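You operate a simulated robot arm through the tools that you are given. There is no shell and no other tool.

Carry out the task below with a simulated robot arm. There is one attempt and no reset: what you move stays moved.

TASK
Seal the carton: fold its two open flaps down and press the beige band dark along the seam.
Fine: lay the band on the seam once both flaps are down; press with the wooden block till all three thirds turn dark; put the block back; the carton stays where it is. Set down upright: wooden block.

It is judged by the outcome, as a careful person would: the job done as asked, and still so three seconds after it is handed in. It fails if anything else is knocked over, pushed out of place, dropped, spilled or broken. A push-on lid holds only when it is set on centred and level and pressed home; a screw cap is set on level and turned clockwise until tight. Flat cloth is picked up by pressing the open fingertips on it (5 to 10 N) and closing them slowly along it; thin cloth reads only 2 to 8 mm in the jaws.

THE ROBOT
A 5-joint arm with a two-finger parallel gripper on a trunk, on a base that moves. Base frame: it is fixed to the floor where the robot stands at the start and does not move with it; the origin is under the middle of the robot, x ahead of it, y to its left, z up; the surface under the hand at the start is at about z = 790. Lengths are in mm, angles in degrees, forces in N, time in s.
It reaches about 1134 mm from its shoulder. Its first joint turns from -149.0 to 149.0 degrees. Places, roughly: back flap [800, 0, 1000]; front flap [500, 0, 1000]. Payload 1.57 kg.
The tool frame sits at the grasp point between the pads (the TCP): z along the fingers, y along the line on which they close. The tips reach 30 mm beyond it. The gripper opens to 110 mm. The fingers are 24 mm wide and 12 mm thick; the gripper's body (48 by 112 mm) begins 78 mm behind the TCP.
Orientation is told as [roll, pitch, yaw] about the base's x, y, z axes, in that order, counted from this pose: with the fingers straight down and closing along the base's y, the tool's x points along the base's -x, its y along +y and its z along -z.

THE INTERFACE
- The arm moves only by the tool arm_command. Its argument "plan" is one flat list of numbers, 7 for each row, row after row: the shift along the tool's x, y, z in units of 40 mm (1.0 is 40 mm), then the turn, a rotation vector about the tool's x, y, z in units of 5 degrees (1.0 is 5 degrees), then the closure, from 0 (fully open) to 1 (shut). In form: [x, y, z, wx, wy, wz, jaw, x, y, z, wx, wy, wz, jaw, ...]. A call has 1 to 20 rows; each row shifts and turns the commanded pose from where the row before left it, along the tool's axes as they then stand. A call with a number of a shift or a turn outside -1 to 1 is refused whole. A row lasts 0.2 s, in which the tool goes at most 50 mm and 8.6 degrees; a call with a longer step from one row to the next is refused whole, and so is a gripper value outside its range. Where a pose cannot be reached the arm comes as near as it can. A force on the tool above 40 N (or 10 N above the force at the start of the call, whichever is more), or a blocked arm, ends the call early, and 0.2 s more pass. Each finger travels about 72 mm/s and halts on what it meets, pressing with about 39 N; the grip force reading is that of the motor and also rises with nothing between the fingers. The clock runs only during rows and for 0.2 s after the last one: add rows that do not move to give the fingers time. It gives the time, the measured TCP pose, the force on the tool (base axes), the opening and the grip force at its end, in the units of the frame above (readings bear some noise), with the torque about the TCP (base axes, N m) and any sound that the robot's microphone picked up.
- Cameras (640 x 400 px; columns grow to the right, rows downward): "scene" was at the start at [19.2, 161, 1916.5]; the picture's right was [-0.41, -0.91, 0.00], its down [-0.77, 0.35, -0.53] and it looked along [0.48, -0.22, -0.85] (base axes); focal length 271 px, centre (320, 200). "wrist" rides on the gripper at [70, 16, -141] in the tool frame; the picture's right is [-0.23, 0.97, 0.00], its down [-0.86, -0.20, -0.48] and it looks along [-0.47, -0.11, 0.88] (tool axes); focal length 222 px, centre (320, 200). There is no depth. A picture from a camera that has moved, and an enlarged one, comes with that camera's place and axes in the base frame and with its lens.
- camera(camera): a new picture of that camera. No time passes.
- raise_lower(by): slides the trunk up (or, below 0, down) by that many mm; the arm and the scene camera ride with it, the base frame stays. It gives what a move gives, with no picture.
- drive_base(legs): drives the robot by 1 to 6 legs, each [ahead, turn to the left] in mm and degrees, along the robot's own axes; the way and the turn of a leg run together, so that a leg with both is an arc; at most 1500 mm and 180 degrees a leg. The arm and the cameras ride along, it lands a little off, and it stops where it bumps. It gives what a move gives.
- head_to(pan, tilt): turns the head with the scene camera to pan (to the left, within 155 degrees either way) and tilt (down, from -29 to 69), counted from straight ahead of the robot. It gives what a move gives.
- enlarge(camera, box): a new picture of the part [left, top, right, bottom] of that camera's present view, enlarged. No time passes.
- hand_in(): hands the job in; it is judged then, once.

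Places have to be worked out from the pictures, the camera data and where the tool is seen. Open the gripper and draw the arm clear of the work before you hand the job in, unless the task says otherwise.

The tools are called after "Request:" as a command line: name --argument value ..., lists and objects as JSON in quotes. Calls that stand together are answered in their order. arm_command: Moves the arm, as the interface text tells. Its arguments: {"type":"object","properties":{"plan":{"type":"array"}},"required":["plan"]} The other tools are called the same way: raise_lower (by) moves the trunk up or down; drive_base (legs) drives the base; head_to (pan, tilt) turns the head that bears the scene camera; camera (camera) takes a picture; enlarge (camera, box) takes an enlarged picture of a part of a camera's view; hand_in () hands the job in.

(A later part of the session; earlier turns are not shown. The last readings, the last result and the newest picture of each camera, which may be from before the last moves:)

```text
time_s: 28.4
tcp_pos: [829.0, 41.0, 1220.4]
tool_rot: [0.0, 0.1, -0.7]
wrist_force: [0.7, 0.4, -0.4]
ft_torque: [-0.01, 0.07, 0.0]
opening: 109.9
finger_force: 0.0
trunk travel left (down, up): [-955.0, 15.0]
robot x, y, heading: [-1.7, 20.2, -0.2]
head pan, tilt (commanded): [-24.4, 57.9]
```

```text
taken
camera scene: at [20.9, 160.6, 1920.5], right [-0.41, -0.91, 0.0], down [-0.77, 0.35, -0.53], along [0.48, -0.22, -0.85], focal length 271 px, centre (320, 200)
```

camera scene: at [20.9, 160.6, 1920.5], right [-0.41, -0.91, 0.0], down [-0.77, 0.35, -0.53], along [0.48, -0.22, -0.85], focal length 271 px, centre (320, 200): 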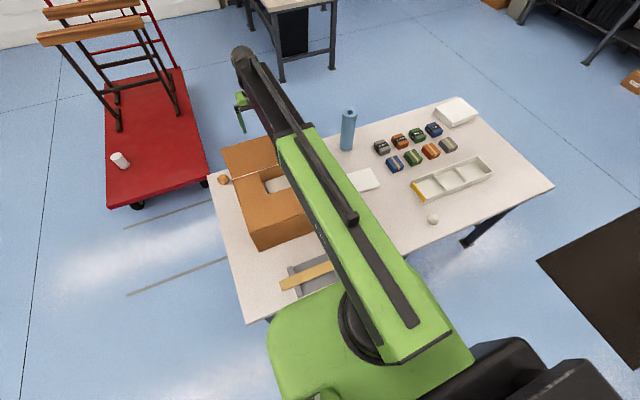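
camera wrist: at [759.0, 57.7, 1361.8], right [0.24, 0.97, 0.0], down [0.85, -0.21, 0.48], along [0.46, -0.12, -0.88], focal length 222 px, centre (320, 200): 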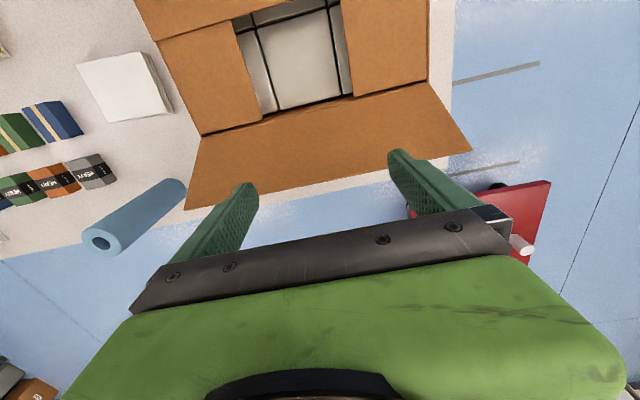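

The back flap leans outward about 56°, hinge x≈794, free edge x≈870 (z≈1100). I extend beyond it, tilt the fingers 20° back toward the robot so the edge can slide, staying high for now.

Request:
arm_command --plan '[-0.84, 0, 0, 0, 0, 0, 0, -0.84, 0, 0, 0, 0, 0, 0, -0.84, 0, 0, 0, 0, 0, 0, -0.84, 0, 0, 0, 0, 0, 0, -0.84, 0, 0, 0, 0, 0, 0, 0.49, 0, -0.02, 0, 1, 0, 0, 0.49, 0, -0.02, 0, 1, 0, 0, 0.49, 0, -0.02, 0, 1, 0, 0, 0.49, 0, -0.02, 0, 1, 0, 0]'

Request:
camera --camera "wrist"

```text
time_s: 30.4
tcp_pos: [864.2, 40.9, 1235.6]
tool_rot: [-0.1, 20.0, -0.8]
wrist_force: [0.2, -0.1, 1.0]
ft_torque: [-0.04, 0.0, -0.01]
opening: 110.2
finger_force: 0.0
out of reach, approached as far as the arm can: row 4, 5, 9
trunk travel left (down, up): [-955.0, 15.0]
robot x, y, heading: [-0.1, 18.0, 0.0]
head pan, tilt (commanded): [-24.4, 57.9]
```

```text
taken
camera wrist: at [845.6, 55.6, 1392.3], right [0.23, 0.97, -0.08], down [0.96, -0.21, 0.16], along [0.13, -0.11, -0.98], focal length 222 px, centre (320, 200)
```

wrist: 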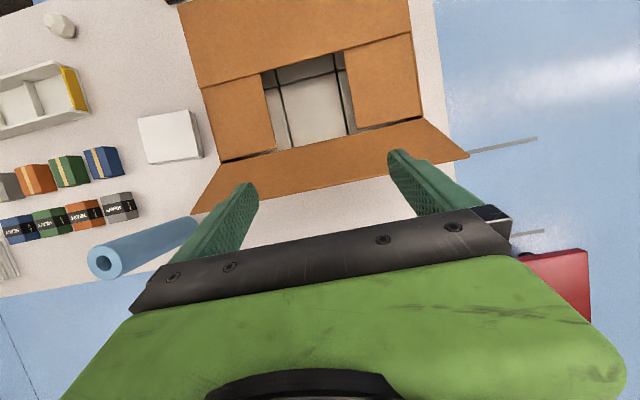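

The arm's far limit puts the wrist at about x=941. So I return to vertical (TCP x≈940), lower outside the flap, and then tilt in beneath its edge.

Request:
arm_command --plan '[-0.49, 0, -0.02, 0, -1, 0, 0, -0.49, 0, -0.02, 0, -1, 0, 0, -0.49, 0, -0.02, 0, -1, 0, 0, -0.49, 0, -0.02, 0, -1, 0, 0]'

Request:
raise_lower --by -160

Request:
camera --camera "wrist"

Request:
enlarge --camera "scene" --box '[190, 30, 370, 210]'

```text
time_s: 31.4
tcp_pos: [940.4, 39.4, 1221.1]
tool_rot: [-0.1, 0.0, -0.8]
wrist_force: [0.7, -0.1, 0.0]
ft_torque: [0.0, 0.01, -0.01]
opening: 110.0
finger_force: 0.1
trunk travel left (down, up): [-955.0, 15.0]
robot x, y, heading: [0.5, 22.3, -0.2]
head pan, tilt (commanded): [-24.4, 57.9]
```

```text
time_s: 33.3
tcp_pos: [940.5, 40.1, 1062.0]
tool_rot: [-0.1, 0.2, -0.8]
wrist_force: [0.5, 0.0, 0.1]
ft_torque: [-0.02, 0.03, -0.01]
opening: 110.2
finger_force: 0.1
trunk travel left (down, up): [-795.0, 175.0]
robot x, y, heading: [-1.3, 17.8, 0.1]
head pan, tilt (commanded): [-24.4, 57.9]
```

```text
taken
camera wrist: at [870.1, 56.2, 1202.7], right [0.24, 0.97, 0.0], down [0.85, -0.21, 0.48], along [0.46, -0.12, -0.88], focal length 222 px, centre (320, 200)
```

wrist: 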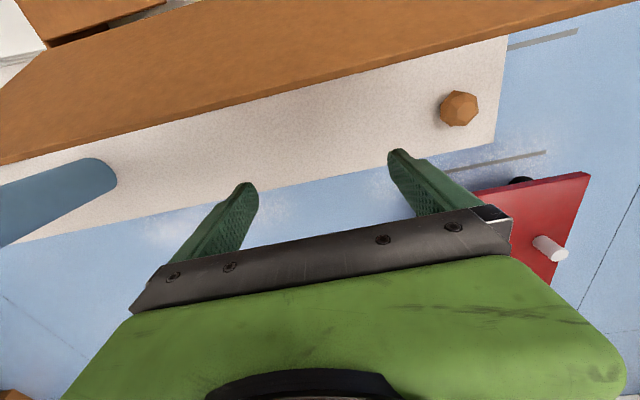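

```text
2.22 times, centred on (280, 120) of scene
camera zoom: at [19.0, 160.6, 1760.6], right [-0.41, -0.91, 0.0], down [-0.77, 0.35, -0.53], along [0.48, -0.22, -0.85], focal length 603 px, centre (409, 378)
```

zoom: 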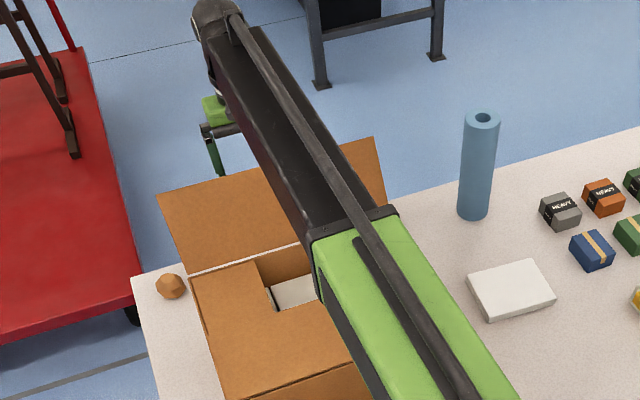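

The fingers are now behind the back flap, below its edge. I tilt them in toward the flap, 20° in four rows.

Request:
arm_command --plan '[0.49, 0, -0.02, 0, 1, 0, 0, 0.49, 0, -0.02, 0, 1, 0, 0, 0.49, 0, -0.02, 0, 1, 0, 0, 0.49, 0, -0.02, 0, 1, 0, 0]'

Request:
camera --camera "wrist"

Request:
enlarge --camera "scene" --box '[190, 30, 370, 210]'

```text
time_s: 34.3
tcp_pos: [862.1, 40.4, 1076.7]
tool_rot: [-0.2, 20.2, -0.8]
wrist_force: [0.2, 0.1, -0.1]
ft_torque: [0.0, 0.01, -0.01]
opening: 110.1
finger_force: 0.1
trunk travel left (down, up): [-795.0, 175.0]
robot x, y, heading: [-0.9, 19.7, -0.2]
head pan, tilt (commanded): [-24.4, 57.9]
```

```text
taken
camera wrist: at [845.6, 55.6, 1232.4], right [0.23, 0.97, -0.08], down [0.96, -0.21, 0.15], along [0.13, -0.11, -0.98], focal length 222 px, centre (320, 200)
```

wrist: 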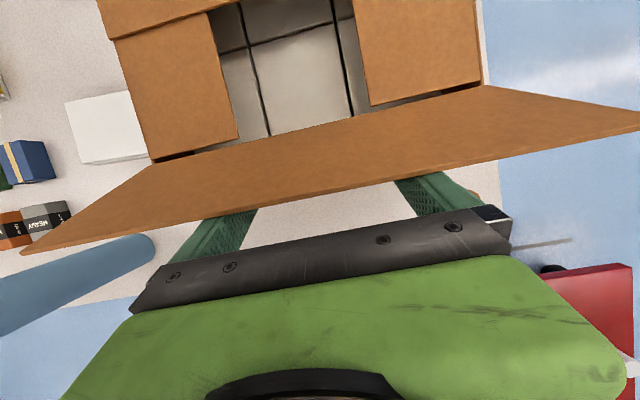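

```text
2.22 times, centred on (280, 120) of scene
camera zoom: at [19.0, 160.6, 1760.5], right [-0.41, -0.91, 0.0], down [-0.77, 0.35, -0.53], along [0.48, -0.22, -0.85], focal length 603 px, centre (409, 378)
```

zoom: 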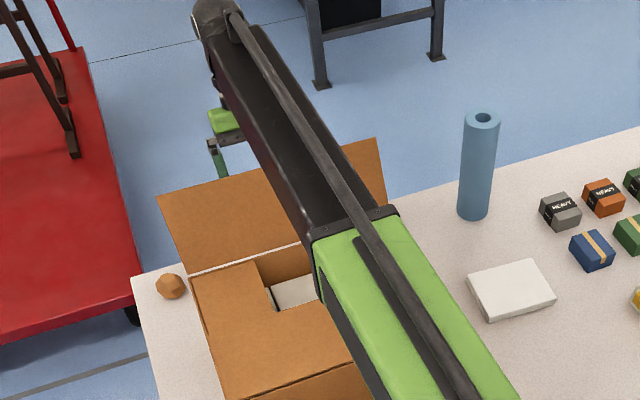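

The tips are beneath the flap's overhang. I push toward the robot (-x) with the tilt kept.

Request:
arm_command --plan '[0.376, 0, 0.137, 0, 0, 0, 0, 0.376, 0, 0.137, 0, 0, 0, 0, 0.376, 0, 0.137, 0, 0, 0, 0, 0.376, 0, 0.137, 0, 0, 0, 0]'

Request:
camera --camera "wrist"

Request:
enlarge --camera "scene" --box '[190, 30, 370, 210]'

```text
time_s: 35.3
tcp_pos: [799.9, 42.6, 1075.5]
tool_rot: [-0.1, 20.0, -0.7]
wrist_force: [0.9, 0.2, 0.6]
ft_torque: [0.04, 0.0, 0.0]
opening: 109.8
finger_force: 0.0
trunk travel left (down, up): [-795.0, 175.0]
robot x, y, heading: [-1.5, 19.1, -0.1]
head pan, tilt (commanded): [-24.4, 57.9]
```

```text
taken
camera wrist: at [782.0, 58.1, 1232.5], right [0.23, 0.97, -0.08], down [0.96, -0.21, 0.16], along [0.13, -0.11, -0.98], focal length 222 px, centre (320, 200)
```

wrist: 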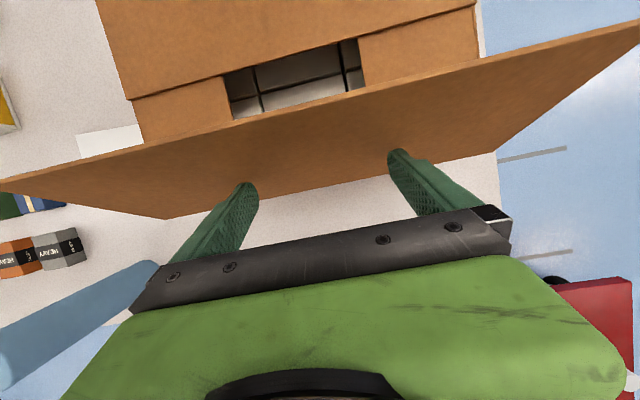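

```text
2.22 times, centred on (280, 120) of scene
camera zoom: at [18.6, 160.6, 1760.5], right [-0.41, -0.91, 0.0], down [-0.77, 0.35, -0.53], along [0.48, -0.22, -0.85], focal length 603 px, centre (409, 378)
```

zoom: 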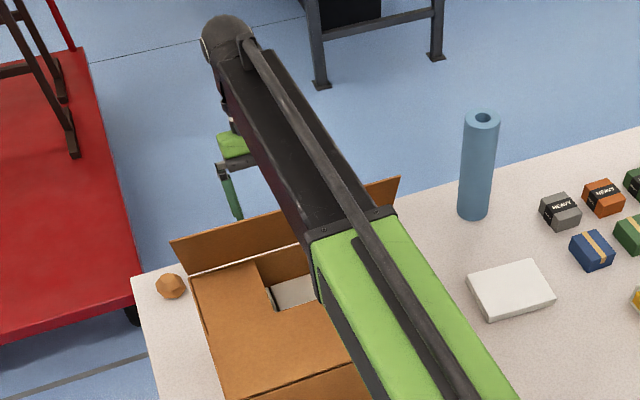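

The back flap is turning easily, now about vertical. I continue toward the robot.

Request:
arm_command --plan '[0.376, 0, 0.137, 0, 0, 0, 0, 0.376, 0, 0.137, 0, 0, 0, 0, 0.376, 0, 0.137, 0, 0, 0, 0, 0.376, 0, 0.137, 0, 0, 0, 0, 0.376, 0, 0.137, 0, 0, 0, 0]'

Request:
camera --camera "wrist"

Request:
enlarge --camera "scene" --box '[190, 30, 370, 210]'

```text
time_s: 36.5
tcp_pos: [718.5, 42.3, 1075.8]
tool_rot: [-0.1, 20.3, -0.8]
wrist_force: [-0.3, 0.0, 0.8]
ft_torque: [-0.03, 0.01, 0.05]
opening: 110.0
finger_force: 0.2
trunk travel left (down, up): [-795.0, 175.0]
robot x, y, heading: [-0.0, 18.9, -0.2]
head pan, tilt (commanded): [-24.4, 57.9]
```

```text
taken
camera wrist: at [701.0, 58.5, 1232.5], right [0.23, 0.97, -0.08], down [0.96, -0.21, 0.15], along [0.13, -0.11, -0.98], focal length 222 px, centre (320, 200)
```

wrist: 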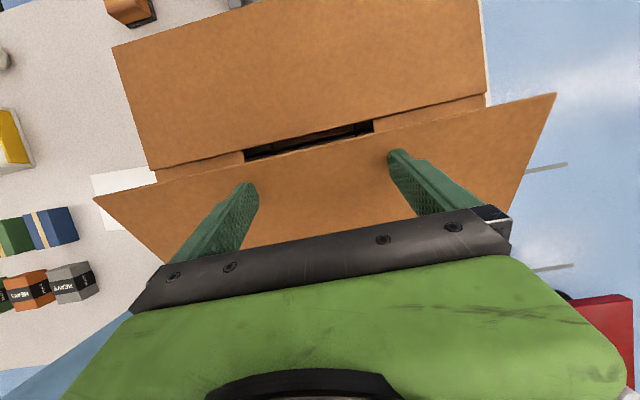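

```text
2.22 times, centred on (280, 120) of scene
camera zoom: at [18.6, 160.6, 1760.6], right [-0.41, -0.91, 0.0], down [-0.77, 0.35, -0.53], along [0.48, -0.22, -0.85], focal length 603 px, centre (409, 378)
```

zoom: 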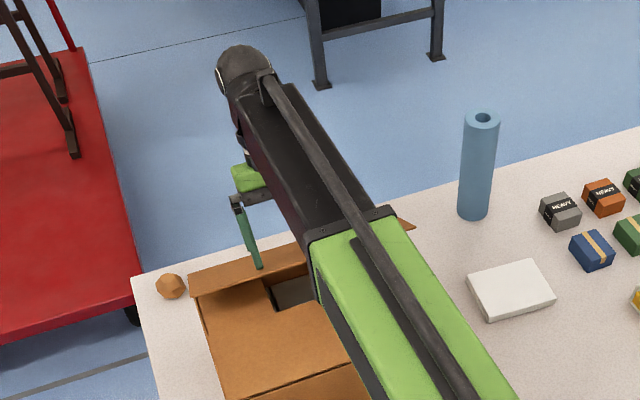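

The back flap leans in at about 45°. One more step toward the robot, then I lower the trunk to fold it down.

Request:
arm_command --plan '[0.376, 0, 0.137, 0, 0, 0, 0]'

Request:
raise_lower --by -38

Request:
raise_lower --by -11

Request:
camera --camera "wrist"

```text
time_s: 36.9
tcp_pos: [703.2, 43.2, 1076.7]
tool_rot: [-0.1, 20.0, -0.7]
wrist_force: [-0.4, 0.5, 0.4]
ft_torque: [0.02, 0.0, -0.01]
opening: 109.9
finger_force: 0.1
trunk travel left (down, up): [-795.0, 175.0]
robot x, y, heading: [0.9, 20.6, -0.2]
head pan, tilt (commanded): [-24.4, 57.9]
```

```text
time_s: 37.7
tcp_pos: [703.7, 44.0, 1038.9]
tool_rot: [-0.2, 20.2, -0.9]
wrist_force: [-0.3, 0.0, 0.4]
ft_torque: [0.0, 0.01, 0.02]
opening: 110.1
finger_force: 0.1
trunk travel left (down, up): [-757.0, 213.0]
robot x, y, heading: [-1.3, 16.9, -0.3]
head pan, tilt (commanded): [-24.4, 57.9]
```

```text
time_s: 38.3
tcp_pos: [703.2, 42.8, 1027.2]
tool_rot: [-0.1, 20.1, -0.7]
wrist_force: [0.6, 0.2, 0.3]
ft_torque: [-0.02, -0.03, 0.02]
opening: 110.0
finger_force: 0.1
trunk travel left (down, up): [-746.0, 224.0]
robot x, y, heading: [-2.7, 16.9, 0.1]
head pan, tilt (commanded): [-24.4, 57.9]
```

```text
taken
camera wrist: at [685.8, 58.3, 1183.4], right [0.23, 0.97, -0.08], down [0.96, -0.21, 0.15], along [0.13, -0.11, -0.98], focal length 222 px, centre (320, 200)
```

wrist: 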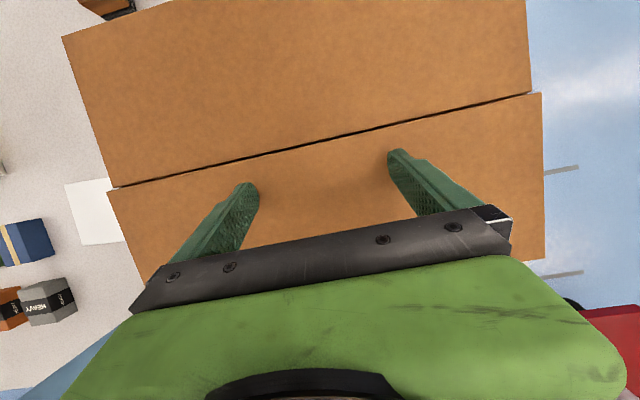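

Both flaps nearly meet. I lower in small steps until I feel contact.

Request:
raise_lower --by -4

Request:
raise_lower --by -3

```text
time_s: 38.8
tcp_pos: [703.9, 42.8, 1023.3]
tool_rot: [-0.2, 20.2, -0.7]
wrist_force: [-0.1, 0.4, -0.1]
ft_torque: [0.01, 0.02, 0.01]
opening: 109.9
finger_force: 0.1
trunk travel left (down, up): [-742.0, 228.0]
robot x, y, heading: [-0.5, 19.7, -0.2]
head pan, tilt (commanded): [-24.4, 57.9]
```

```text
time_s: 39.3
tcp_pos: [703.5, 42.9, 1020.6]
tool_rot: [0.0, 20.2, -0.8]
wrist_force: [2.1, -0.3, 7.4]
ft_torque: [0.44, -0.09, -0.18]
opening: 110.2
finger_force: 0.0
trunk travel left (down, up): [-739.0, 231.0]
robot x, y, heading: [-3.1, 22.7, -0.1]
head pan, tilt (commanded): [-24.4, 57.9]
```

Light contact (7 N) at the same height as the front flap. I press 1.5 mm more to seat the flap, then raise up and look.

Request:
raise_lower --by -1.5

Request:
raise_lower --by 180

Request:
camera --camera "wrist"

Request:
enlarge --camera "scene" --box '[190, 80, 370, 260]'

```text
time_s: 39.8
tcp_pos: [703.3, 42.5, 1020.4]
tool_rot: [0.0, 20.1, -0.7]
wrist_force: [2.9, -0.4, 20.7]
ft_torque: [0.23, -0.16, -0.05]
opening: 109.7
finger_force: 0.2
trunk travel left (down, up): [-738.0, 232.0]
robot x, y, heading: [-0.6, 16.9, -0.1]
head pan, tilt (commanded): [-24.4, 57.9]
stopped: the force on the tool passed its limit at 43 N (the readings are from after the stop); the commanded pose is now the measured one
```

```text
time_s: 41.8
tcp_pos: [704.9, 42.8, 1199.9]
tool_rot: [-0.1, 20.1, -0.8]
wrist_force: [-0.6, 0.1, -0.1]
ft_torque: [-0.01, 0.0, 0.04]
opening: 110.2
finger_force: 0.0
trunk travel left (down, up): [-918.0, 52.0]
robot x, y, heading: [1.4, 16.8, -0.2]
head pan, tilt (commanded): [-24.4, 57.9]
```

```text
taken
camera wrist: at [686.6, 58.4, 1355.4], right [0.23, 0.97, -0.08], down [0.96, -0.21, 0.16], along [0.13, -0.11, -0.98], focal length 222 px, centre (320, 200)
```

wrist: 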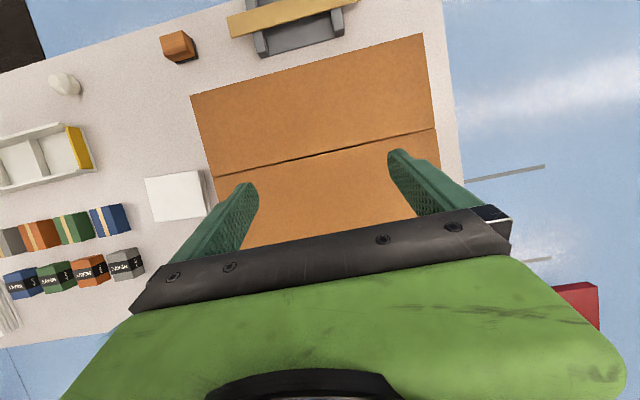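

```text
2.22 times, centred on (280, 170) of scene
camera zoom: at [19.1, 160.6, 1883.7], right [-0.41, -0.91, 0.0], down [-0.77, 0.35, -0.53], along [0.48, -0.22, -0.85], focal length 603 px, centre (409, 267)
```

zoom: 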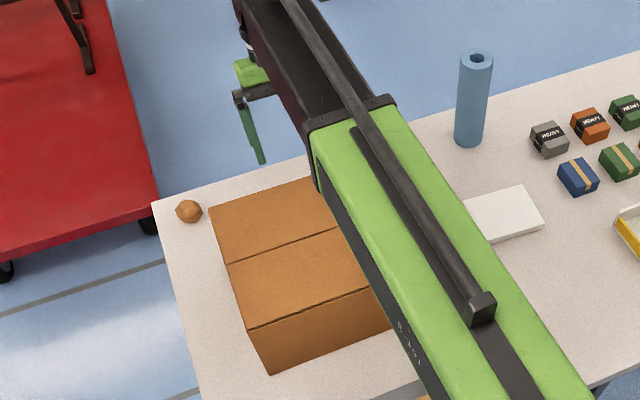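

Both flaps are down and meet at the seam. I enlarge the wrist view to measure the seam precisely.

Request:
enlarge --camera "wrist" --box '[180, 20, 460, 195]'

```text
2.29 times, centred on (320, 108) of wrist
camera zoom: at [686.6, 58.4, 1355.4], right [0.23, 0.97, -0.08], down [0.96, -0.21, 0.16], along [0.13, -0.11, -0.98], focal length 508 px, centre (320, 411)
```

zoom: 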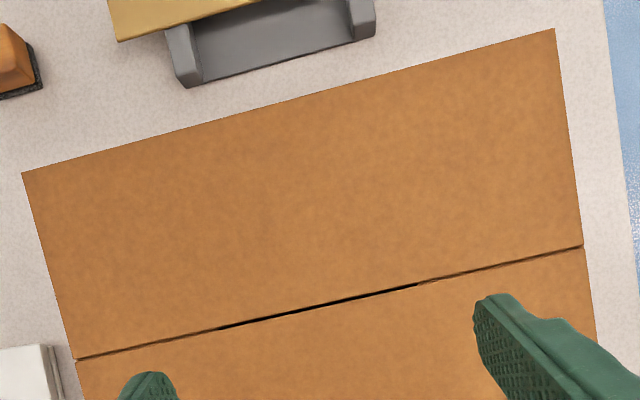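

The seam runs from about (658.7, -155) to (664.5, 214) at z≈988, so its centre is ≈ (661.5, 32) with about -1° yaw, same as the band. I set the fingers vertical, turn the hand 90° (to close along x), and drive back ~250 so both the band and the seam are within reach.

Request:
arm_command --plan '[-0.49, 0, -0.02, 0, -1, 0, 0, -0.49, 0, -0.02, 0, -1, 0, 0, -0.49, 0, -0.02, 0, -1, 0, 0, -0.49, 0, -0.02, 0, -1, 0, 0, 0, 0, 0, 0, 0, 1, 0, 0, 0, 0, 0, 0, 1, 0, 0, 0, 0, 0, 0, 1, 0, 0, 0, 0, 0, 0, 1, 0, 0, 0, 0, 0, 0, 1, 0, 0, 0, 0, 0, 0, 1, 0, 0, 0, 0, 0, 0, 1, 0, 0, 0, 0, 0, 0, 1, 0, 0, 0, 0, 0, 0, 1, 0]'

Request:
drive_base --legs '[[-250, 0]]'

Request:
arm_command --plan '[0, 0, 0, 0, 0, 1, 0, 0, 0, 0, 0, 0, 1, 0, 0, 0, 0, 0, 0, 1, 0, 0, 0, 0, 0, 0, 1, 0, 0, 0, 0, 0, 0, 1, 0, 0, 0, 0, 0, 0, 1, 0, 0, 0, 0, 0, 0, 1, 0, 0, 0, 0, 0, 0, 1, 0, 0, 0, 0, 0, 0, 1, 0]'

Request:
camera --camera "scene"

Request:
camera --camera "wrist"

```text
time_s: 44.6
tcp_pos: [781.6, 41.5, 1184.3]
tool_rot: [-0.1, -0.1, -45.9]
wrist_force: [-0.4, 0.6, -0.1]
ft_torque: [0.01, 0.0, -0.01]
opening: 110.2
finger_force: 0.0
trunk travel left (down, up): [-918.0, 52.0]
robot x, y, heading: [-2.4, 22.3, -0.1]
head pan, tilt (commanded): [-24.4, 57.9]
```

```text
time_s: 46.4
tcp_pos: [526.6, 44.4, 1186.2]
tool_rot: [0.0, 0.0, -45.6]
wrist_force: [0.0, 0.3, -0.1]
ft_torque: [-0.05, -0.04, -0.01]
opening: 110.0
finger_force: 0.0
trunk travel left (down, up): [-918.0, 52.0]
robot x, y, heading: [-256.0, 18.2, -0.1]
head pan, tilt (commanded): [-24.4, 57.9]
```

```text
time_s: 48.4
tcp_pos: [527.2, 43.9, 1184.9]
tool_rot: [-0.1, -0.2, -90.7]
wrist_force: [-0.2, 0.2, -0.3]
ft_torque: [0.03, 0.01, -0.01]
opening: 110.0
finger_force: 0.1
trunk travel left (down, up): [-918.0, 52.0]
robot x, y, heading: [-255.9, 20.0, -0.2]
head pan, tilt (commanded): [-24.4, 57.9]
```

```text
taken
camera scene: at [-234.8, 160.8, 1883.7], right [-0.41, -0.91, 0.0], down [-0.77, 0.35, -0.53], along [0.48, -0.22, -0.85], focal length 271 px, centre (320, 200)
```

scene: 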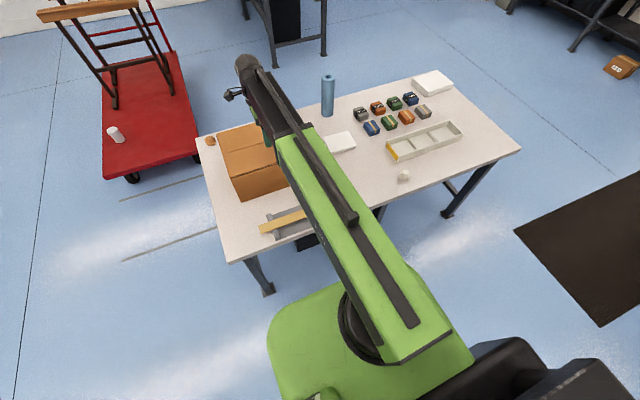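

```text
taken
camera wrist: at [543.7, 112.5, 1325.5], right [0.97, -0.24, 0.0], down [-0.21, -0.85, 0.48], along [-0.12, -0.47, -0.88], focal length 222 px, centre (320, 200)
```

wrist: 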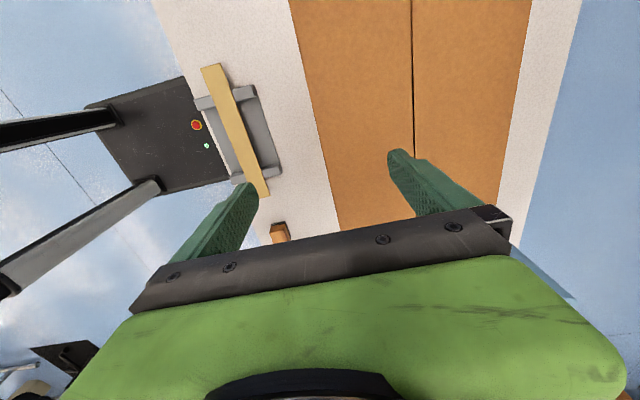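

The hand is turned so it closes along x. I move it back over the band at (335, 38.5), still high, to check alignment.

Request:
arm_command --plan '[-0.04, -0.96, 0, 0, 0, 0, 0, -0.04, -0.96, 0, 0, 0, 0, 0, -0.04, -0.96, 0, 0, 0, 0, 0, -0.04, -0.96, 0, 0, 0, 0, 0, -0.04, -0.96, 0, 0, 0, 0, 0]'

Request:
camera --camera "wrist"

Request:
enlarge --camera "wrist" --box '[180, 60, 460, 235]'

```text
time_s: 49.6
tcp_pos: [333.9, 36.7, 1185.7]
tool_rot: [0.0, -0.1, -90.8]
wrist_force: [0.4, 0.3, 0.6]
ft_torque: [0.04, 0.01, 0.01]
opening: 109.8
finger_force: 0.0
trunk travel left (down, up): [-918.0, 52.0]
robot x, y, heading: [-255.0, 20.3, 0.0]
head pan, tilt (commanded): [-24.4, 57.9]
```

```text
taken
camera wrist: at [350.5, 105.0, 1325.9], right [0.97, -0.24, 0.0], down [-0.21, -0.85, 0.48], along [-0.11, -0.47, -0.88], focal length 222 px, centre (320, 200)
```

wrist: 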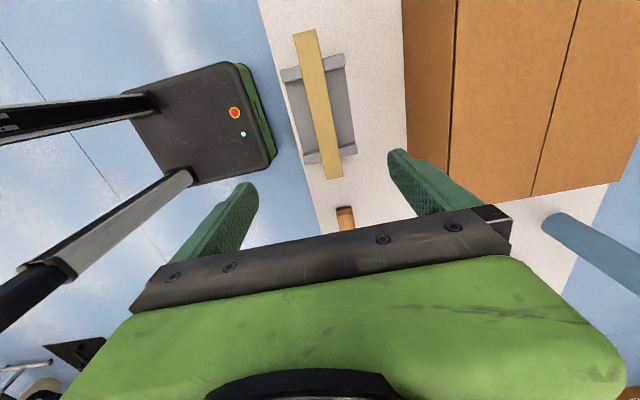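

```text
2.29 times, centred on (320, 148) of wrist
camera zoom: at [350.5, 105.0, 1325.9], right [0.97, -0.24, 0.0], down [-0.21, -0.85, 0.48], along [-0.11, -0.47, -0.88], focal length 508 px, centre (320, 320)
```

zoom: 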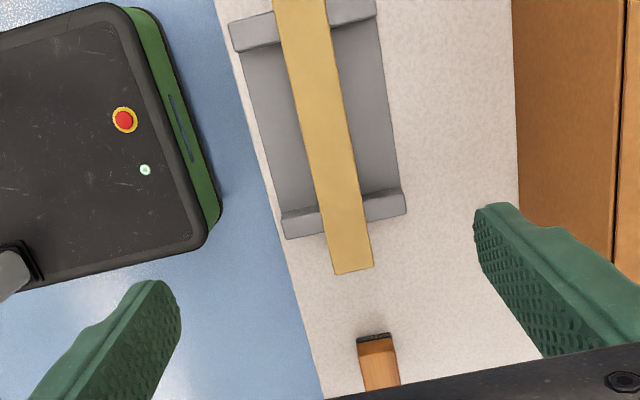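

The band lies from about (333.6, -112) to (342, 186), so centre ≈ (336, 37.5), and the TCP is 2–3 mm from that. I lower the trunk by 285 to TCP z≈900 and look again.

Request:
raise_lower --by -285

Request:
camera --camera "wrist"

Request:
enlarge --camera "wrist" --box '[160, 0, 480, 250]'

```text
time_s: 52.5
tcp_pos: [336.4, 36.4, 900.3]
tool_rot: [-0.1, -0.1, -90.6]
wrist_force: [1.4, 0.2, 0.9]
ft_torque: [-0.01, 0.03, 0.0]
opening: 109.9
finger_force: 0.0
trunk travel left (down, up): [-633.0, 337.0]
robot x, y, heading: [-254.2, 20.0, 0.2]
head pan, tilt (commanded): [-24.4, 57.9]
```

```text
taken
camera wrist: at [351.8, 105.0, 1040.6], right [0.97, -0.24, 0.0], down [-0.21, -0.85, 0.48], along [-0.12, -0.47, -0.88], focal length 222 px, centre (320, 200)
```

wrist: 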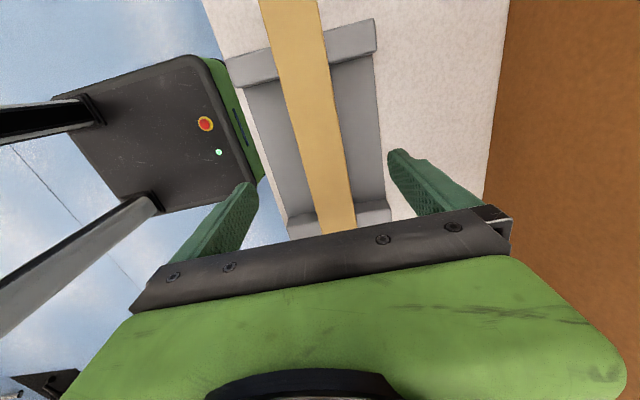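

```text
1.60 times, centred on (320, 125) of wrist
camera zoom: at [351.8, 105.0, 1040.6], right [0.97, -0.24, 0.0], down [-0.21, -0.85, 0.48], along [-0.12, -0.47, -0.88], focal length 355 px, centre (320, 320)
```

zoom: 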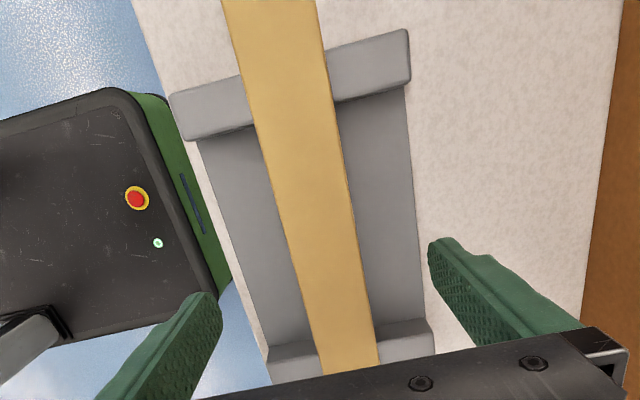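

The band's centre at y=36 is x≈337, matching the TCP; the cradle's bars are at y≈-45 and 125, so the middle is free. I narrow the jaws to ~70 mm and lower until the tips are about at the band's top (TCP z≈855), then look.

Request:
arm_command --plan '[0, 0.02, 0, 0, 0, 0, 0.36, 0, 0, 0, 0, 0, 0, 0.36, 0, 0, 0, 0, 0, 0, 0.36]'

Request:
raise_lower --by -45

Request:
camera --camera "wrist"

Request:
enlarge --camera "wrist" --box '[200, 60, 440, 240]'

```text
time_s: 53.3
tcp_pos: [336.7, 36.3, 898.7]
tool_rot: [-0.1, -0.2, -90.6]
wrist_force: [-0.2, 0.0, 0.8]
ft_torque: [-0.02, 0.0, 0.03]
opening: 70.4
finger_force: 0.0
trunk travel left (down, up): [-633.0, 337.0]
robot x, y, heading: [-254.8, 18.4, -0.2]
head pan, tilt (commanded): [-24.4, 57.9]
```

```text
time_s: 54.2
tcp_pos: [337.6, 35.3, 855.3]
tool_rot: [-0.1, 0.0, -90.6]
wrist_force: [-0.5, -1.4, 0.2]
ft_torque: [-0.01, 0.04, 0.01]
opening: 70.7
finger_force: 0.1
trunk travel left (down, up): [-588.0, 382.0]
robot x, y, heading: [-254.7, 19.4, 0.0]
head pan, tilt (commanded): [-24.4, 57.9]
```

```text
taken
camera wrist: at [352.5, 104.9, 995.6], right [0.97, -0.24, 0.0], down [-0.21, -0.85, 0.48], along [-0.12, -0.47, -0.88], focal length 222 px, centre (320, 200)
```

wrist: 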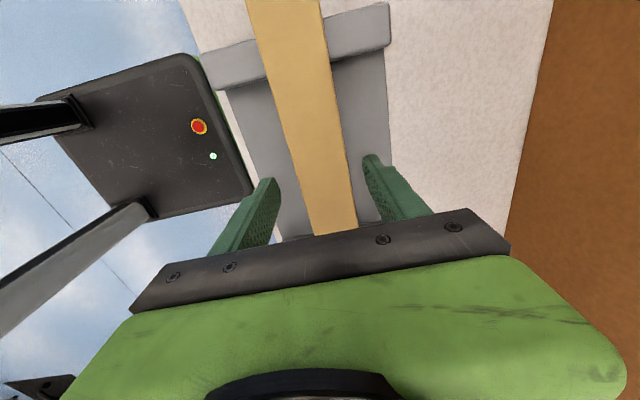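

```text
2.22 times, centred on (320, 150) of wrist
camera zoom: at [352.5, 104.9, 995.6], right [0.97, -0.24, 0.0], down [-0.21, -0.85, 0.48], along [-0.12, -0.47, -0.88], focal length 494 px, centre (320, 311)
```

zoom: 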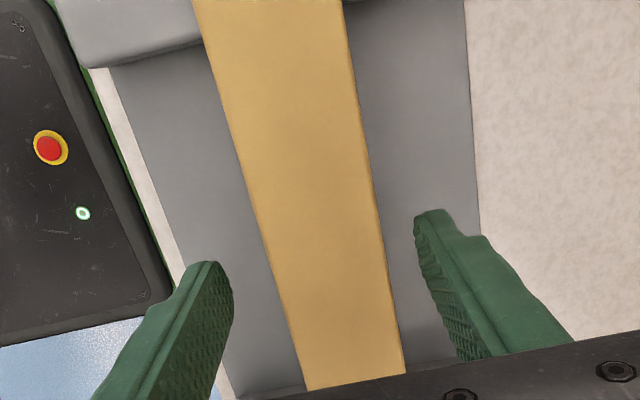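

The band top is at z≈818. I lower 13 mm so the tips are a few millimetres below the band, watching the force for the cradle's plate.

Request:
raise_lower --by -13

Request:
enlarge --camera "wrist" --box '[200, 60, 440, 240]'

```text
time_s: 54.8
tcp_pos: [336.9, 35.9, 841.5]
tool_rot: [-0.1, 0.0, -90.6]
wrist_force: [-0.2, -0.7, 0.3]
ft_torque: [0.01, 0.02, 0.02]
opening: 70.6
finger_force: 0.0
trunk travel left (down, up): [-575.0, 395.0]
robot x, y, heading: [-255.1, 22.0, 0.0]
head pan, tilt (commanded): [-24.4, 57.9]
```

```text
2.22 times, centred on (320, 150) of wrist
camera zoom: at [352.6, 104.9, 982.5], right [0.97, -0.24, 0.0], down [-0.21, -0.85, 0.48], along [-0.12, -0.47, -0.88], focal length 494 px, centre (320, 311)
```

zoom: 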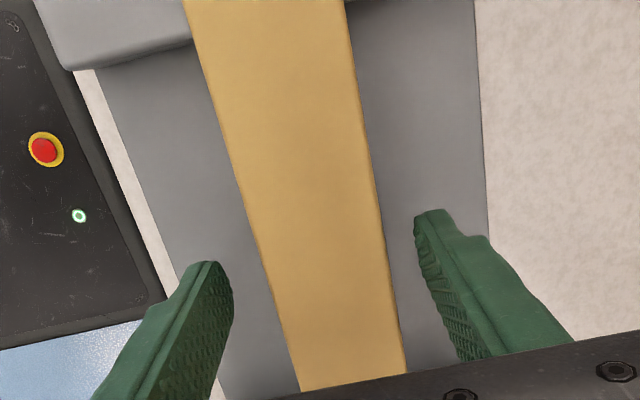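

No contact with the plate. I close the jaws slowly on the band's edges.

Request:
arm_command --plan '[0, 0, 0, 0, 0, 0, 0.46, 0, 0, 0, 0, 0, 0, 0.54, 0, 0, 0, 0, 0, 0, 0.58, 0, 0, 0, 0, 0, 0, 0.61, 0, 0, 0, 0, 0, 0, 0.64, 0, 0, 0, 0, 0, 0, 0.67, 0, 0, 0, 0, 0, 0, 0.67]'

Request:
enlarge --camera "wrist" --box '[200, 60, 440, 240]'

```text
time_s: 56.4
tcp_pos: [336.7, 36.9, 840.5]
tool_rot: [-0.2, -0.1, -90.6]
wrist_force: [0.1, -0.4, -0.5]
ft_torque: [-0.01, 0.02, 0.0]
opening: 42.2
finger_force: 39.2
trunk travel left (down, up): [-575.0, 395.0]
robot x, y, heading: [-258.4, 21.5, 0.2]
head pan, tilt (commanded): [-24.4, 57.9]
```

```text
2.22 times, centred on (320, 150) of wrist
camera zoom: at [352.6, 104.9, 982.6], right [0.97, -0.24, 0.0], down [-0.21, -0.85, 0.48], along [-0.12, -0.47, -0.88], focal length 494 px, centre (320, 311)
```

zoom: 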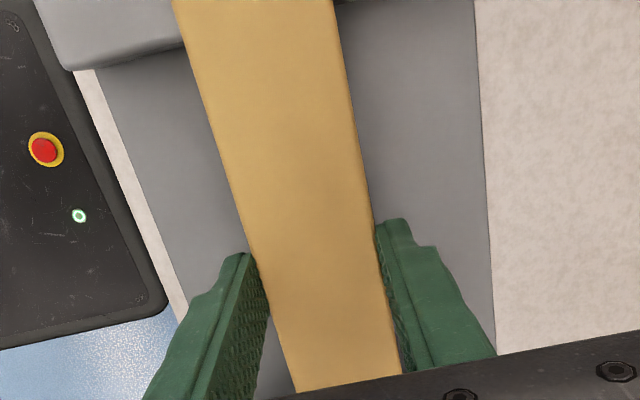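

The band is held at 42 mm width, 39 N. I lift it 25 mm and check that it comes along.

Request:
raise_lower --by 25

Request:
camera --camera "wrist"

Request:
enlarge --camera "scene" --box '[180, 140, 360, 320]'

```text
time_s: 57.1
tcp_pos: [335.9, 35.2, 866.7]
tool_rot: [-0.1, -0.1, -90.6]
wrist_force: [0.2, 0.0, 0.3]
ft_torque: [-0.02, 0.05, 0.03]
opening: 42.6
finger_force: 38.8
trunk travel left (down, up): [-600.0, 370.0]
robot x, y, heading: [-250.7, 18.0, 0.1]
head pan, tilt (commanded): [-24.4, 57.9]
```

```text
taken
camera wrist: at [352.6, 104.9, 1007.6], right [0.97, -0.24, 0.0], down [-0.21, -0.85, 0.48], along [-0.12, -0.47, -0.88], focal length 222 px, centre (320, 200)
```

wrist: 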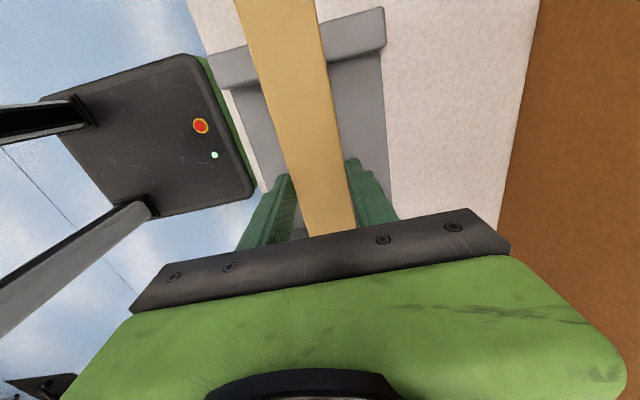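

```text
2.22 times, centred on (270, 230) of scene
camera zoom: at [-234.7, 160.8, 1565.8], right [-0.41, -0.91, 0.0], down [-0.77, 0.35, -0.53], along [0.48, -0.22, -0.85], focal length 603 px, centre (431, 133)
```

zoom: 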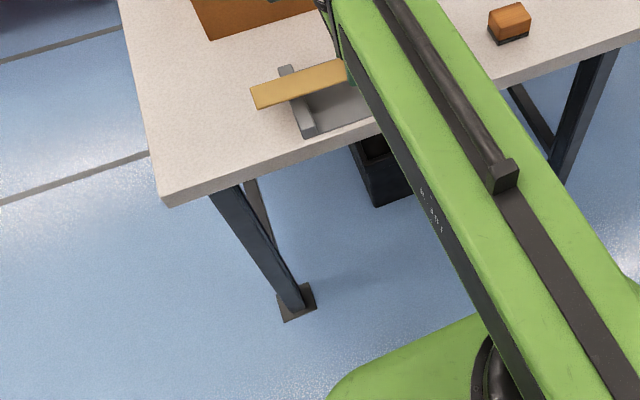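

The band came along, held about 5 mm above the fingertips. I raise it to travel height.

Request:
raise_lower --by 215

Request:
arm_command --plan '[0, 0.9, 0, 0, 0, 0, 0.67, 0, 0.9, 0, 0, 0, 0, 0.67, 0, 0.9, 0, 0, 0, 0, 0.67, 0, 0.9, 0, 0, 0, 0, 0.67, 0, 0.9, 0, 0, 0, 0, 0.67, 0, 0.9, 0, 0, 0, 0, 0.67, 0, 0.9, 0, 0, 0, 0, 0.67, 0, 0.8, 0, 0, 0, 0, 0.67]'

Request:
camera --camera "wrist"

Request:
camera --camera "scene"

```text
time_s: 59.4
tcp_pos: [336.3, 37.1, 1081.1]
tool_rot: [0.0, -0.2, -90.5]
wrist_force: [0.2, -0.5, -0.1]
ft_torque: [0.0, 0.03, -0.01]
opening: 42.3
finger_force: 39.7
trunk travel left (down, up): [-815.0, 155.0]
robot x, y, heading: [-253.4, 19.3, 0.1]
head pan, tilt (commanded): [-24.4, 57.9]
```

```text
time_s: 61.2
tcp_pos: [622.2, 33.8, 1083.0]
tool_rot: [0.0, -0.2, -90.6]
wrist_force: [-0.7, 0.6, -0.8]
ft_torque: [0.02, 0.01, 0.02]
opening: 42.4
finger_force: 39.2
trunk travel left (down, up): [-815.0, 155.0]
robot x, y, heading: [-252.8, 19.6, 0.1]
head pan, tilt (commanded): [-24.4, 57.9]
```

```text
taken
camera wrist: at [638.0, 102.2, 1222.2], right [0.97, -0.24, 0.0], down [-0.21, -0.85, 0.48], along [-0.12, -0.47, -0.88], focal length 222 px, centre (320, 200)
```

wrist: 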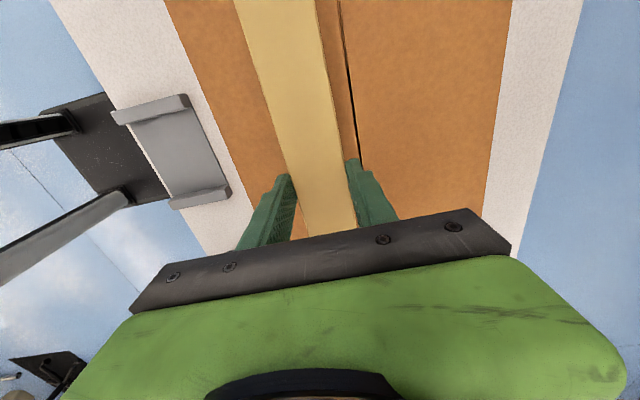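

```text
taken
camera scene: at [-234.1, 160.8, 1780.7], right [-0.41, -0.91, 0.0], down [-0.77, 0.35, -0.53], along [0.48, -0.22, -0.85], focal length 271 px, centre (320, 200)
```

scene: 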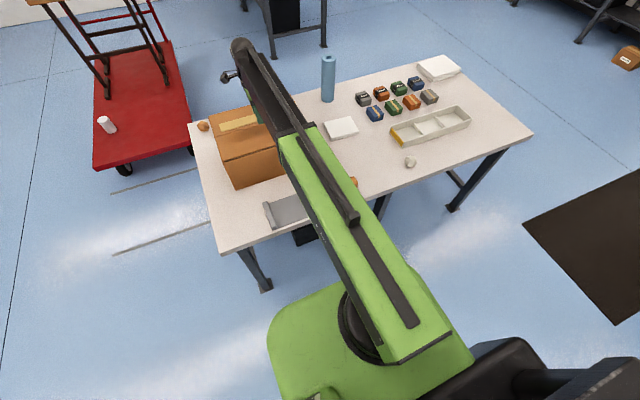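

Seam is in view beside the band. I enlarge to measure the seam's offset in this pose.

Request:
enlarge --camera "wrist" --box '[220, 0, 440, 165]'

```text
2.42 times, centred on (330, 82) of wrist
camera zoom: at [638.0, 102.2, 1222.2], right [0.97, -0.24, 0.0], down [-0.21, -0.85, 0.48], along [-0.12, -0.47, -0.88], focal length 538 px, centre (296, 485)
```

zoom: 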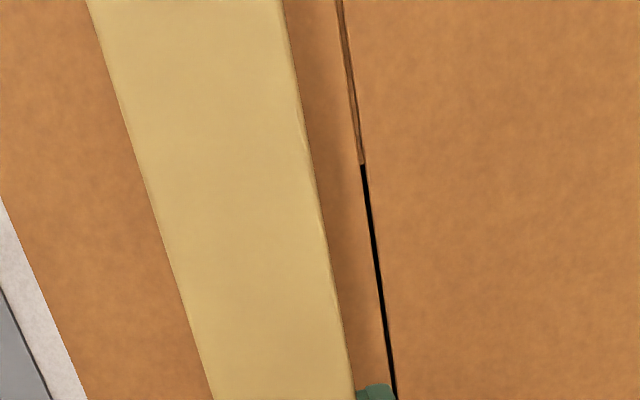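

The seam at y≈32 is at x≈662. I move 40 mm further in x with a tiny yaw correction and check.

Request:
arm_command --plan '[-0.02, 0.5, 0, 0, 0, 0.07, 0.67, -0.02, 0.5, 0, 0, 0, 0, 0.67, 0, 0, 0, 0, 0, 0, 0.67]'

Request:
camera --camera "wrist"

```text
time_s: 62.0
tcp_pos: [661.4, 31.0, 1081.9]
tool_rot: [0.0, 0.0, -91.0]
wrist_force: [-0.5, 0.2, 1.0]
ft_torque: [-0.04, -0.01, -0.01]
opening: 42.1
finger_force: 39.1
trunk travel left (down, up): [-815.0, 155.0]
robot x, y, heading: [-253.1, 17.9, 0.1]
head pan, tilt (commanded): [-24.4, 57.9]
```

```text
taken
camera wrist: at [676.8, 99.6, 1222.6], right [0.97, -0.24, 0.0], down [-0.21, -0.85, 0.48], along [-0.12, -0.47, -0.88], focal length 222 px, centre (320, 200)
```

wrist: 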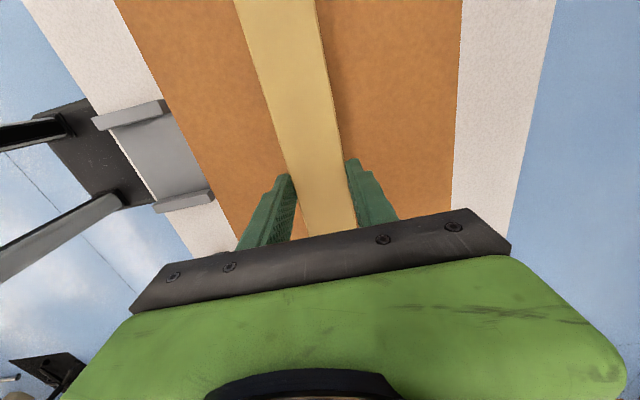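

The band is above the seam. I lower 55 mm, then feel for contact in small steps.

Request:
raise_lower --by -56

Request:
raise_lower --by -4

Request:
raise_lower --by -2

Request:
camera --camera "wrist"

```text
time_s: 63.0
tcp_pos: [660.3, 31.2, 1026.0]
tool_rot: [-0.1, -0.1, -91.2]
wrist_force: [0.4, 0.9, -0.4]
ft_torque: [0.01, 0.0, -0.03]
opening: 42.3
finger_force: 38.7
trunk travel left (down, up): [-759.0, 211.0]
robot x, y, heading: [-254.6, 19.6, -0.0]
head pan, tilt (commanded): [-24.4, 57.9]
```

```text
time_s: 63.5
tcp_pos: [660.2, 29.9, 1021.0]
tool_rot: [-0.1, -0.1, -91.0]
wrist_force: [-0.3, -0.4, 0.7]
ft_torque: [0.01, 0.01, -0.01]
opening: 42.7
finger_force: 39.1
trunk travel left (down, up): [-755.0, 215.0]
robot x, y, heading: [-255.1, 13.6, -0.1]
head pan, tilt (commanded): [-24.4, 57.9]
```

```text
time_s: 64.0
tcp_pos: [660.5, 31.2, 1019.8]
tool_rot: [-0.2, -0.1, -90.9]
wrist_force: [-0.3, -0.1, -0.3]
ft_torque: [0.0, 0.02, 0.01]
opening: 42.5
finger_force: 39.6
trunk travel left (down, up): [-753.0, 217.0]
robot x, y, heading: [-254.3, 16.5, -0.2]
head pan, tilt (commanded): [-24.4, 57.9]
```

```text
taken
camera wrist: at [676.8, 99.6, 1160.5], right [0.97, -0.24, 0.0], down [-0.21, -0.85, 0.48], along [-0.12, -0.47, -0.88], focal length 222 px, centre (320, 200)
```

wrist: 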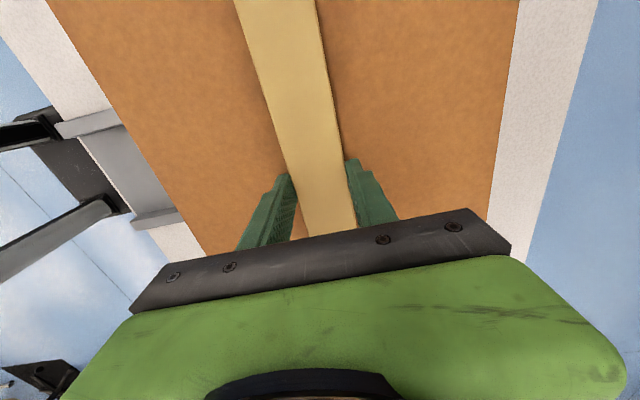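

No contact yet at tips ≈ 990. Averaging my readings the TCP is about 2 mm short of the seam (≈ 662.5), so I correct +2 mm in x and then go down in 1 mm steps.

Request:
arm_command --plan '[0, 0.05, 0, 0, 0, 0, 0.67, 0, 0, 0, 0, 0, 0, 0.67]'

Request:
raise_lower --by -1.5

Request:
raise_lower --by -1

```text
time_s: 64.6
tcp_pos: [662.1, 31.4, 1019.3]
tool_rot: [-0.1, -0.1, -90.9]
wrist_force: [0.0, -0.1, -1.1]
ft_torque: [0.01, 0.0, 0.02]
opening: 42.5
finger_force: 38.7
trunk travel left (down, up): [-753.0, 217.0]
robot x, y, heading: [-255.0, 18.7, 0.5]
head pan, tilt (commanded): [-24.4, 57.9]
```

```text
time_s: 65.1
tcp_pos: [662.1, 30.8, 1018.3]
tool_rot: [-0.1, -0.1, -91.0]
wrist_force: [0.4, 0.2, -1.0]
ft_torque: [0.01, 0.03, 0.02]
opening: 42.4
finger_force: 39.3
trunk travel left (down, up): [-751.0, 219.0]
robot x, y, heading: [-252.1, 19.4, 0.1]
head pan, tilt (commanded): [-24.4, 57.9]
```

```text
time_s: 65.6
tcp_pos: [661.4, 31.0, 1018.7]
tool_rot: [0.0, -0.1, -91.0]
wrist_force: [6.1, -0.3, 15.1]
ft_torque: [0.17, -0.07, -0.02]
opening: 42.3
finger_force: 38.9
trunk travel left (down, up): [-750.0, 220.0]
robot x, y, heading: [-256.7, 22.3, 0.3]
head pan, tilt (commanded): [-24.4, 57.9]
```

Fingertips touch the flaps (15 N). I relieve by 1 mm and open the jaws to let the band down onto the seam.

Request:
raise_lower --by 1

Request:
arm_command --plan '[0, 0, 0, 0, 0, 0, 0.61, 0, 0, 0, 0, 0, 0, 0.59, 0, 0, 0, 0, 0, 0, 0.55, 0, 0, 0, 0, 0, 0, 0.5, 0, 0, 0, 0, 0, 0, 0.4, 0, 0, 0, 0, 0, 0, 0.36]'

Request:
camera --camera "wrist"

```text
time_s: 66.1
tcp_pos: [661.1, 31.9, 1017.8]
tool_rot: [-0.2, -0.1, -91.1]
wrist_force: [0.9, -0.7, 2.3]
ft_torque: [0.04, -0.15, -0.05]
opening: 42.4
finger_force: 39.0
trunk travel left (down, up): [-751.0, 219.0]
robot x, y, heading: [-251.6, 21.4, -0.0]
head pan, tilt (commanded): [-24.4, 57.9]
```

```text
time_s: 67.5
tcp_pos: [662.4, 31.1, 1019.3]
tool_rot: [-0.1, -0.1, -91.1]
wrist_force: [-0.5, 0.0, -0.5]
ft_torque: [0.0, -0.01, 0.01]
opening: 70.4
finger_force: 0.1
trunk travel left (down, up): [-751.0, 219.0]
robot x, y, heading: [-252.0, 18.9, -0.0]
head pan, tilt (commanded): [-24.4, 57.9]
```

```text
taken
camera wrist: at [678.6, 99.6, 1159.0], right [0.97, -0.24, 0.0], down [-0.21, -0.85, 0.48], along [-0.12, -0.47, -0.88], focal length 222 px, centre (320, 200)
```

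wrist: 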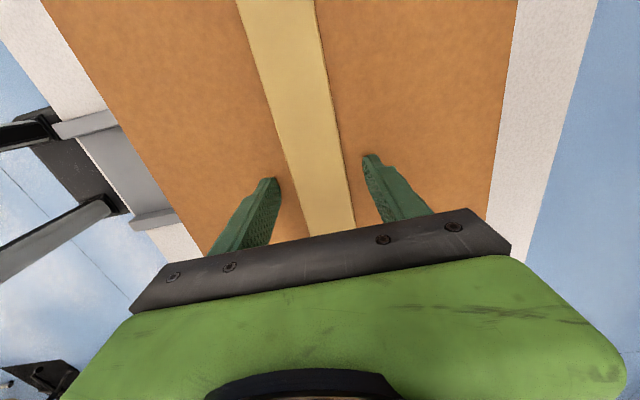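

The band has been released onto the seam. I raise the trunk and check how it lies.

Request:
raise_lower --by 165

Request:
arm_command --plan '[0.8, 0, 0, 0, 0, 0, 0.36, 0.8, 0, 0, 0, 0, 0, 0.36, 0.8, 0, 0, 0, 0, 0, 0.36]'

Request:
camera --camera "wrist"

Request:
enlarge --camera "scene" --box '[180, 60, 340, 220]'

```text
time_s: 69.4
tcp_pos: [662.8, 31.5, 1182.8]
tool_rot: [-0.1, -0.2, -91.0]
wrist_force: [0.3, 0.3, -0.1]
ft_torque: [-0.03, 0.01, 0.02]
opening: 70.6
finger_force: 0.1
trunk travel left (down, up): [-916.0, 54.0]
robot x, y, heading: [-255.7, 20.0, 0.0]
head pan, tilt (commanded): [-24.4, 57.9]
```

```text
time_s: 70.2
tcp_pos: [663.7, 128.6, 1182.5]
tool_rot: [-0.1, -0.2, -91.0]
wrist_force: [0.0, 0.0, 0.6]
ft_torque: [-0.02, -0.01, 0.01]
opening: 70.5
finger_force: 0.0
trunk travel left (down, up): [-916.0, 54.0]
robot x, y, heading: [-251.5, 18.3, -0.1]
head pan, tilt (commanded): [-24.4, 57.9]
```

```text
taken
camera wrist: at [679.6, 196.5, 1323.9], right [0.97, -0.24, 0.0], down [-0.21, -0.85, 0.48], along [-0.12, -0.47, -0.88], focal length 222 px, centre (320, 200)
```

wrist: 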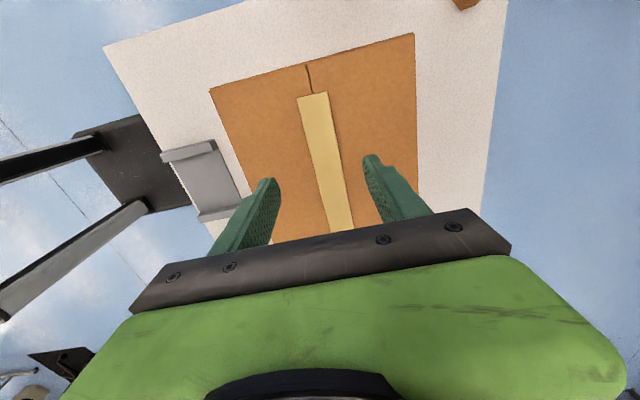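

```text
2.50 times, centred on (260, 140) of scene
camera zoom: at [-234.7, 161.7, 1882.2], right [-0.41, -0.91, 0.0], down [-0.77, 0.35, -0.53], along [0.48, -0.22, -0.85], focal length 678 px, centre (470, 350)
```

zoom: 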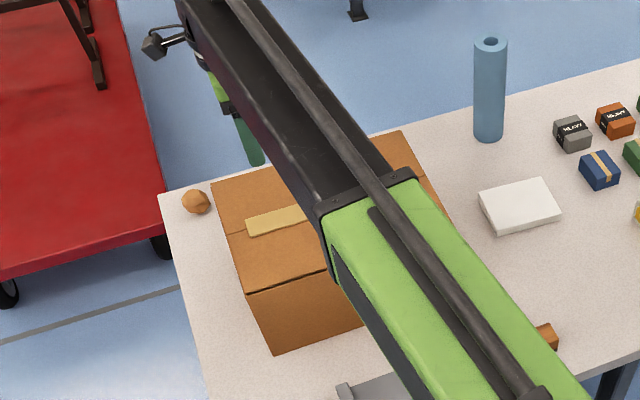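

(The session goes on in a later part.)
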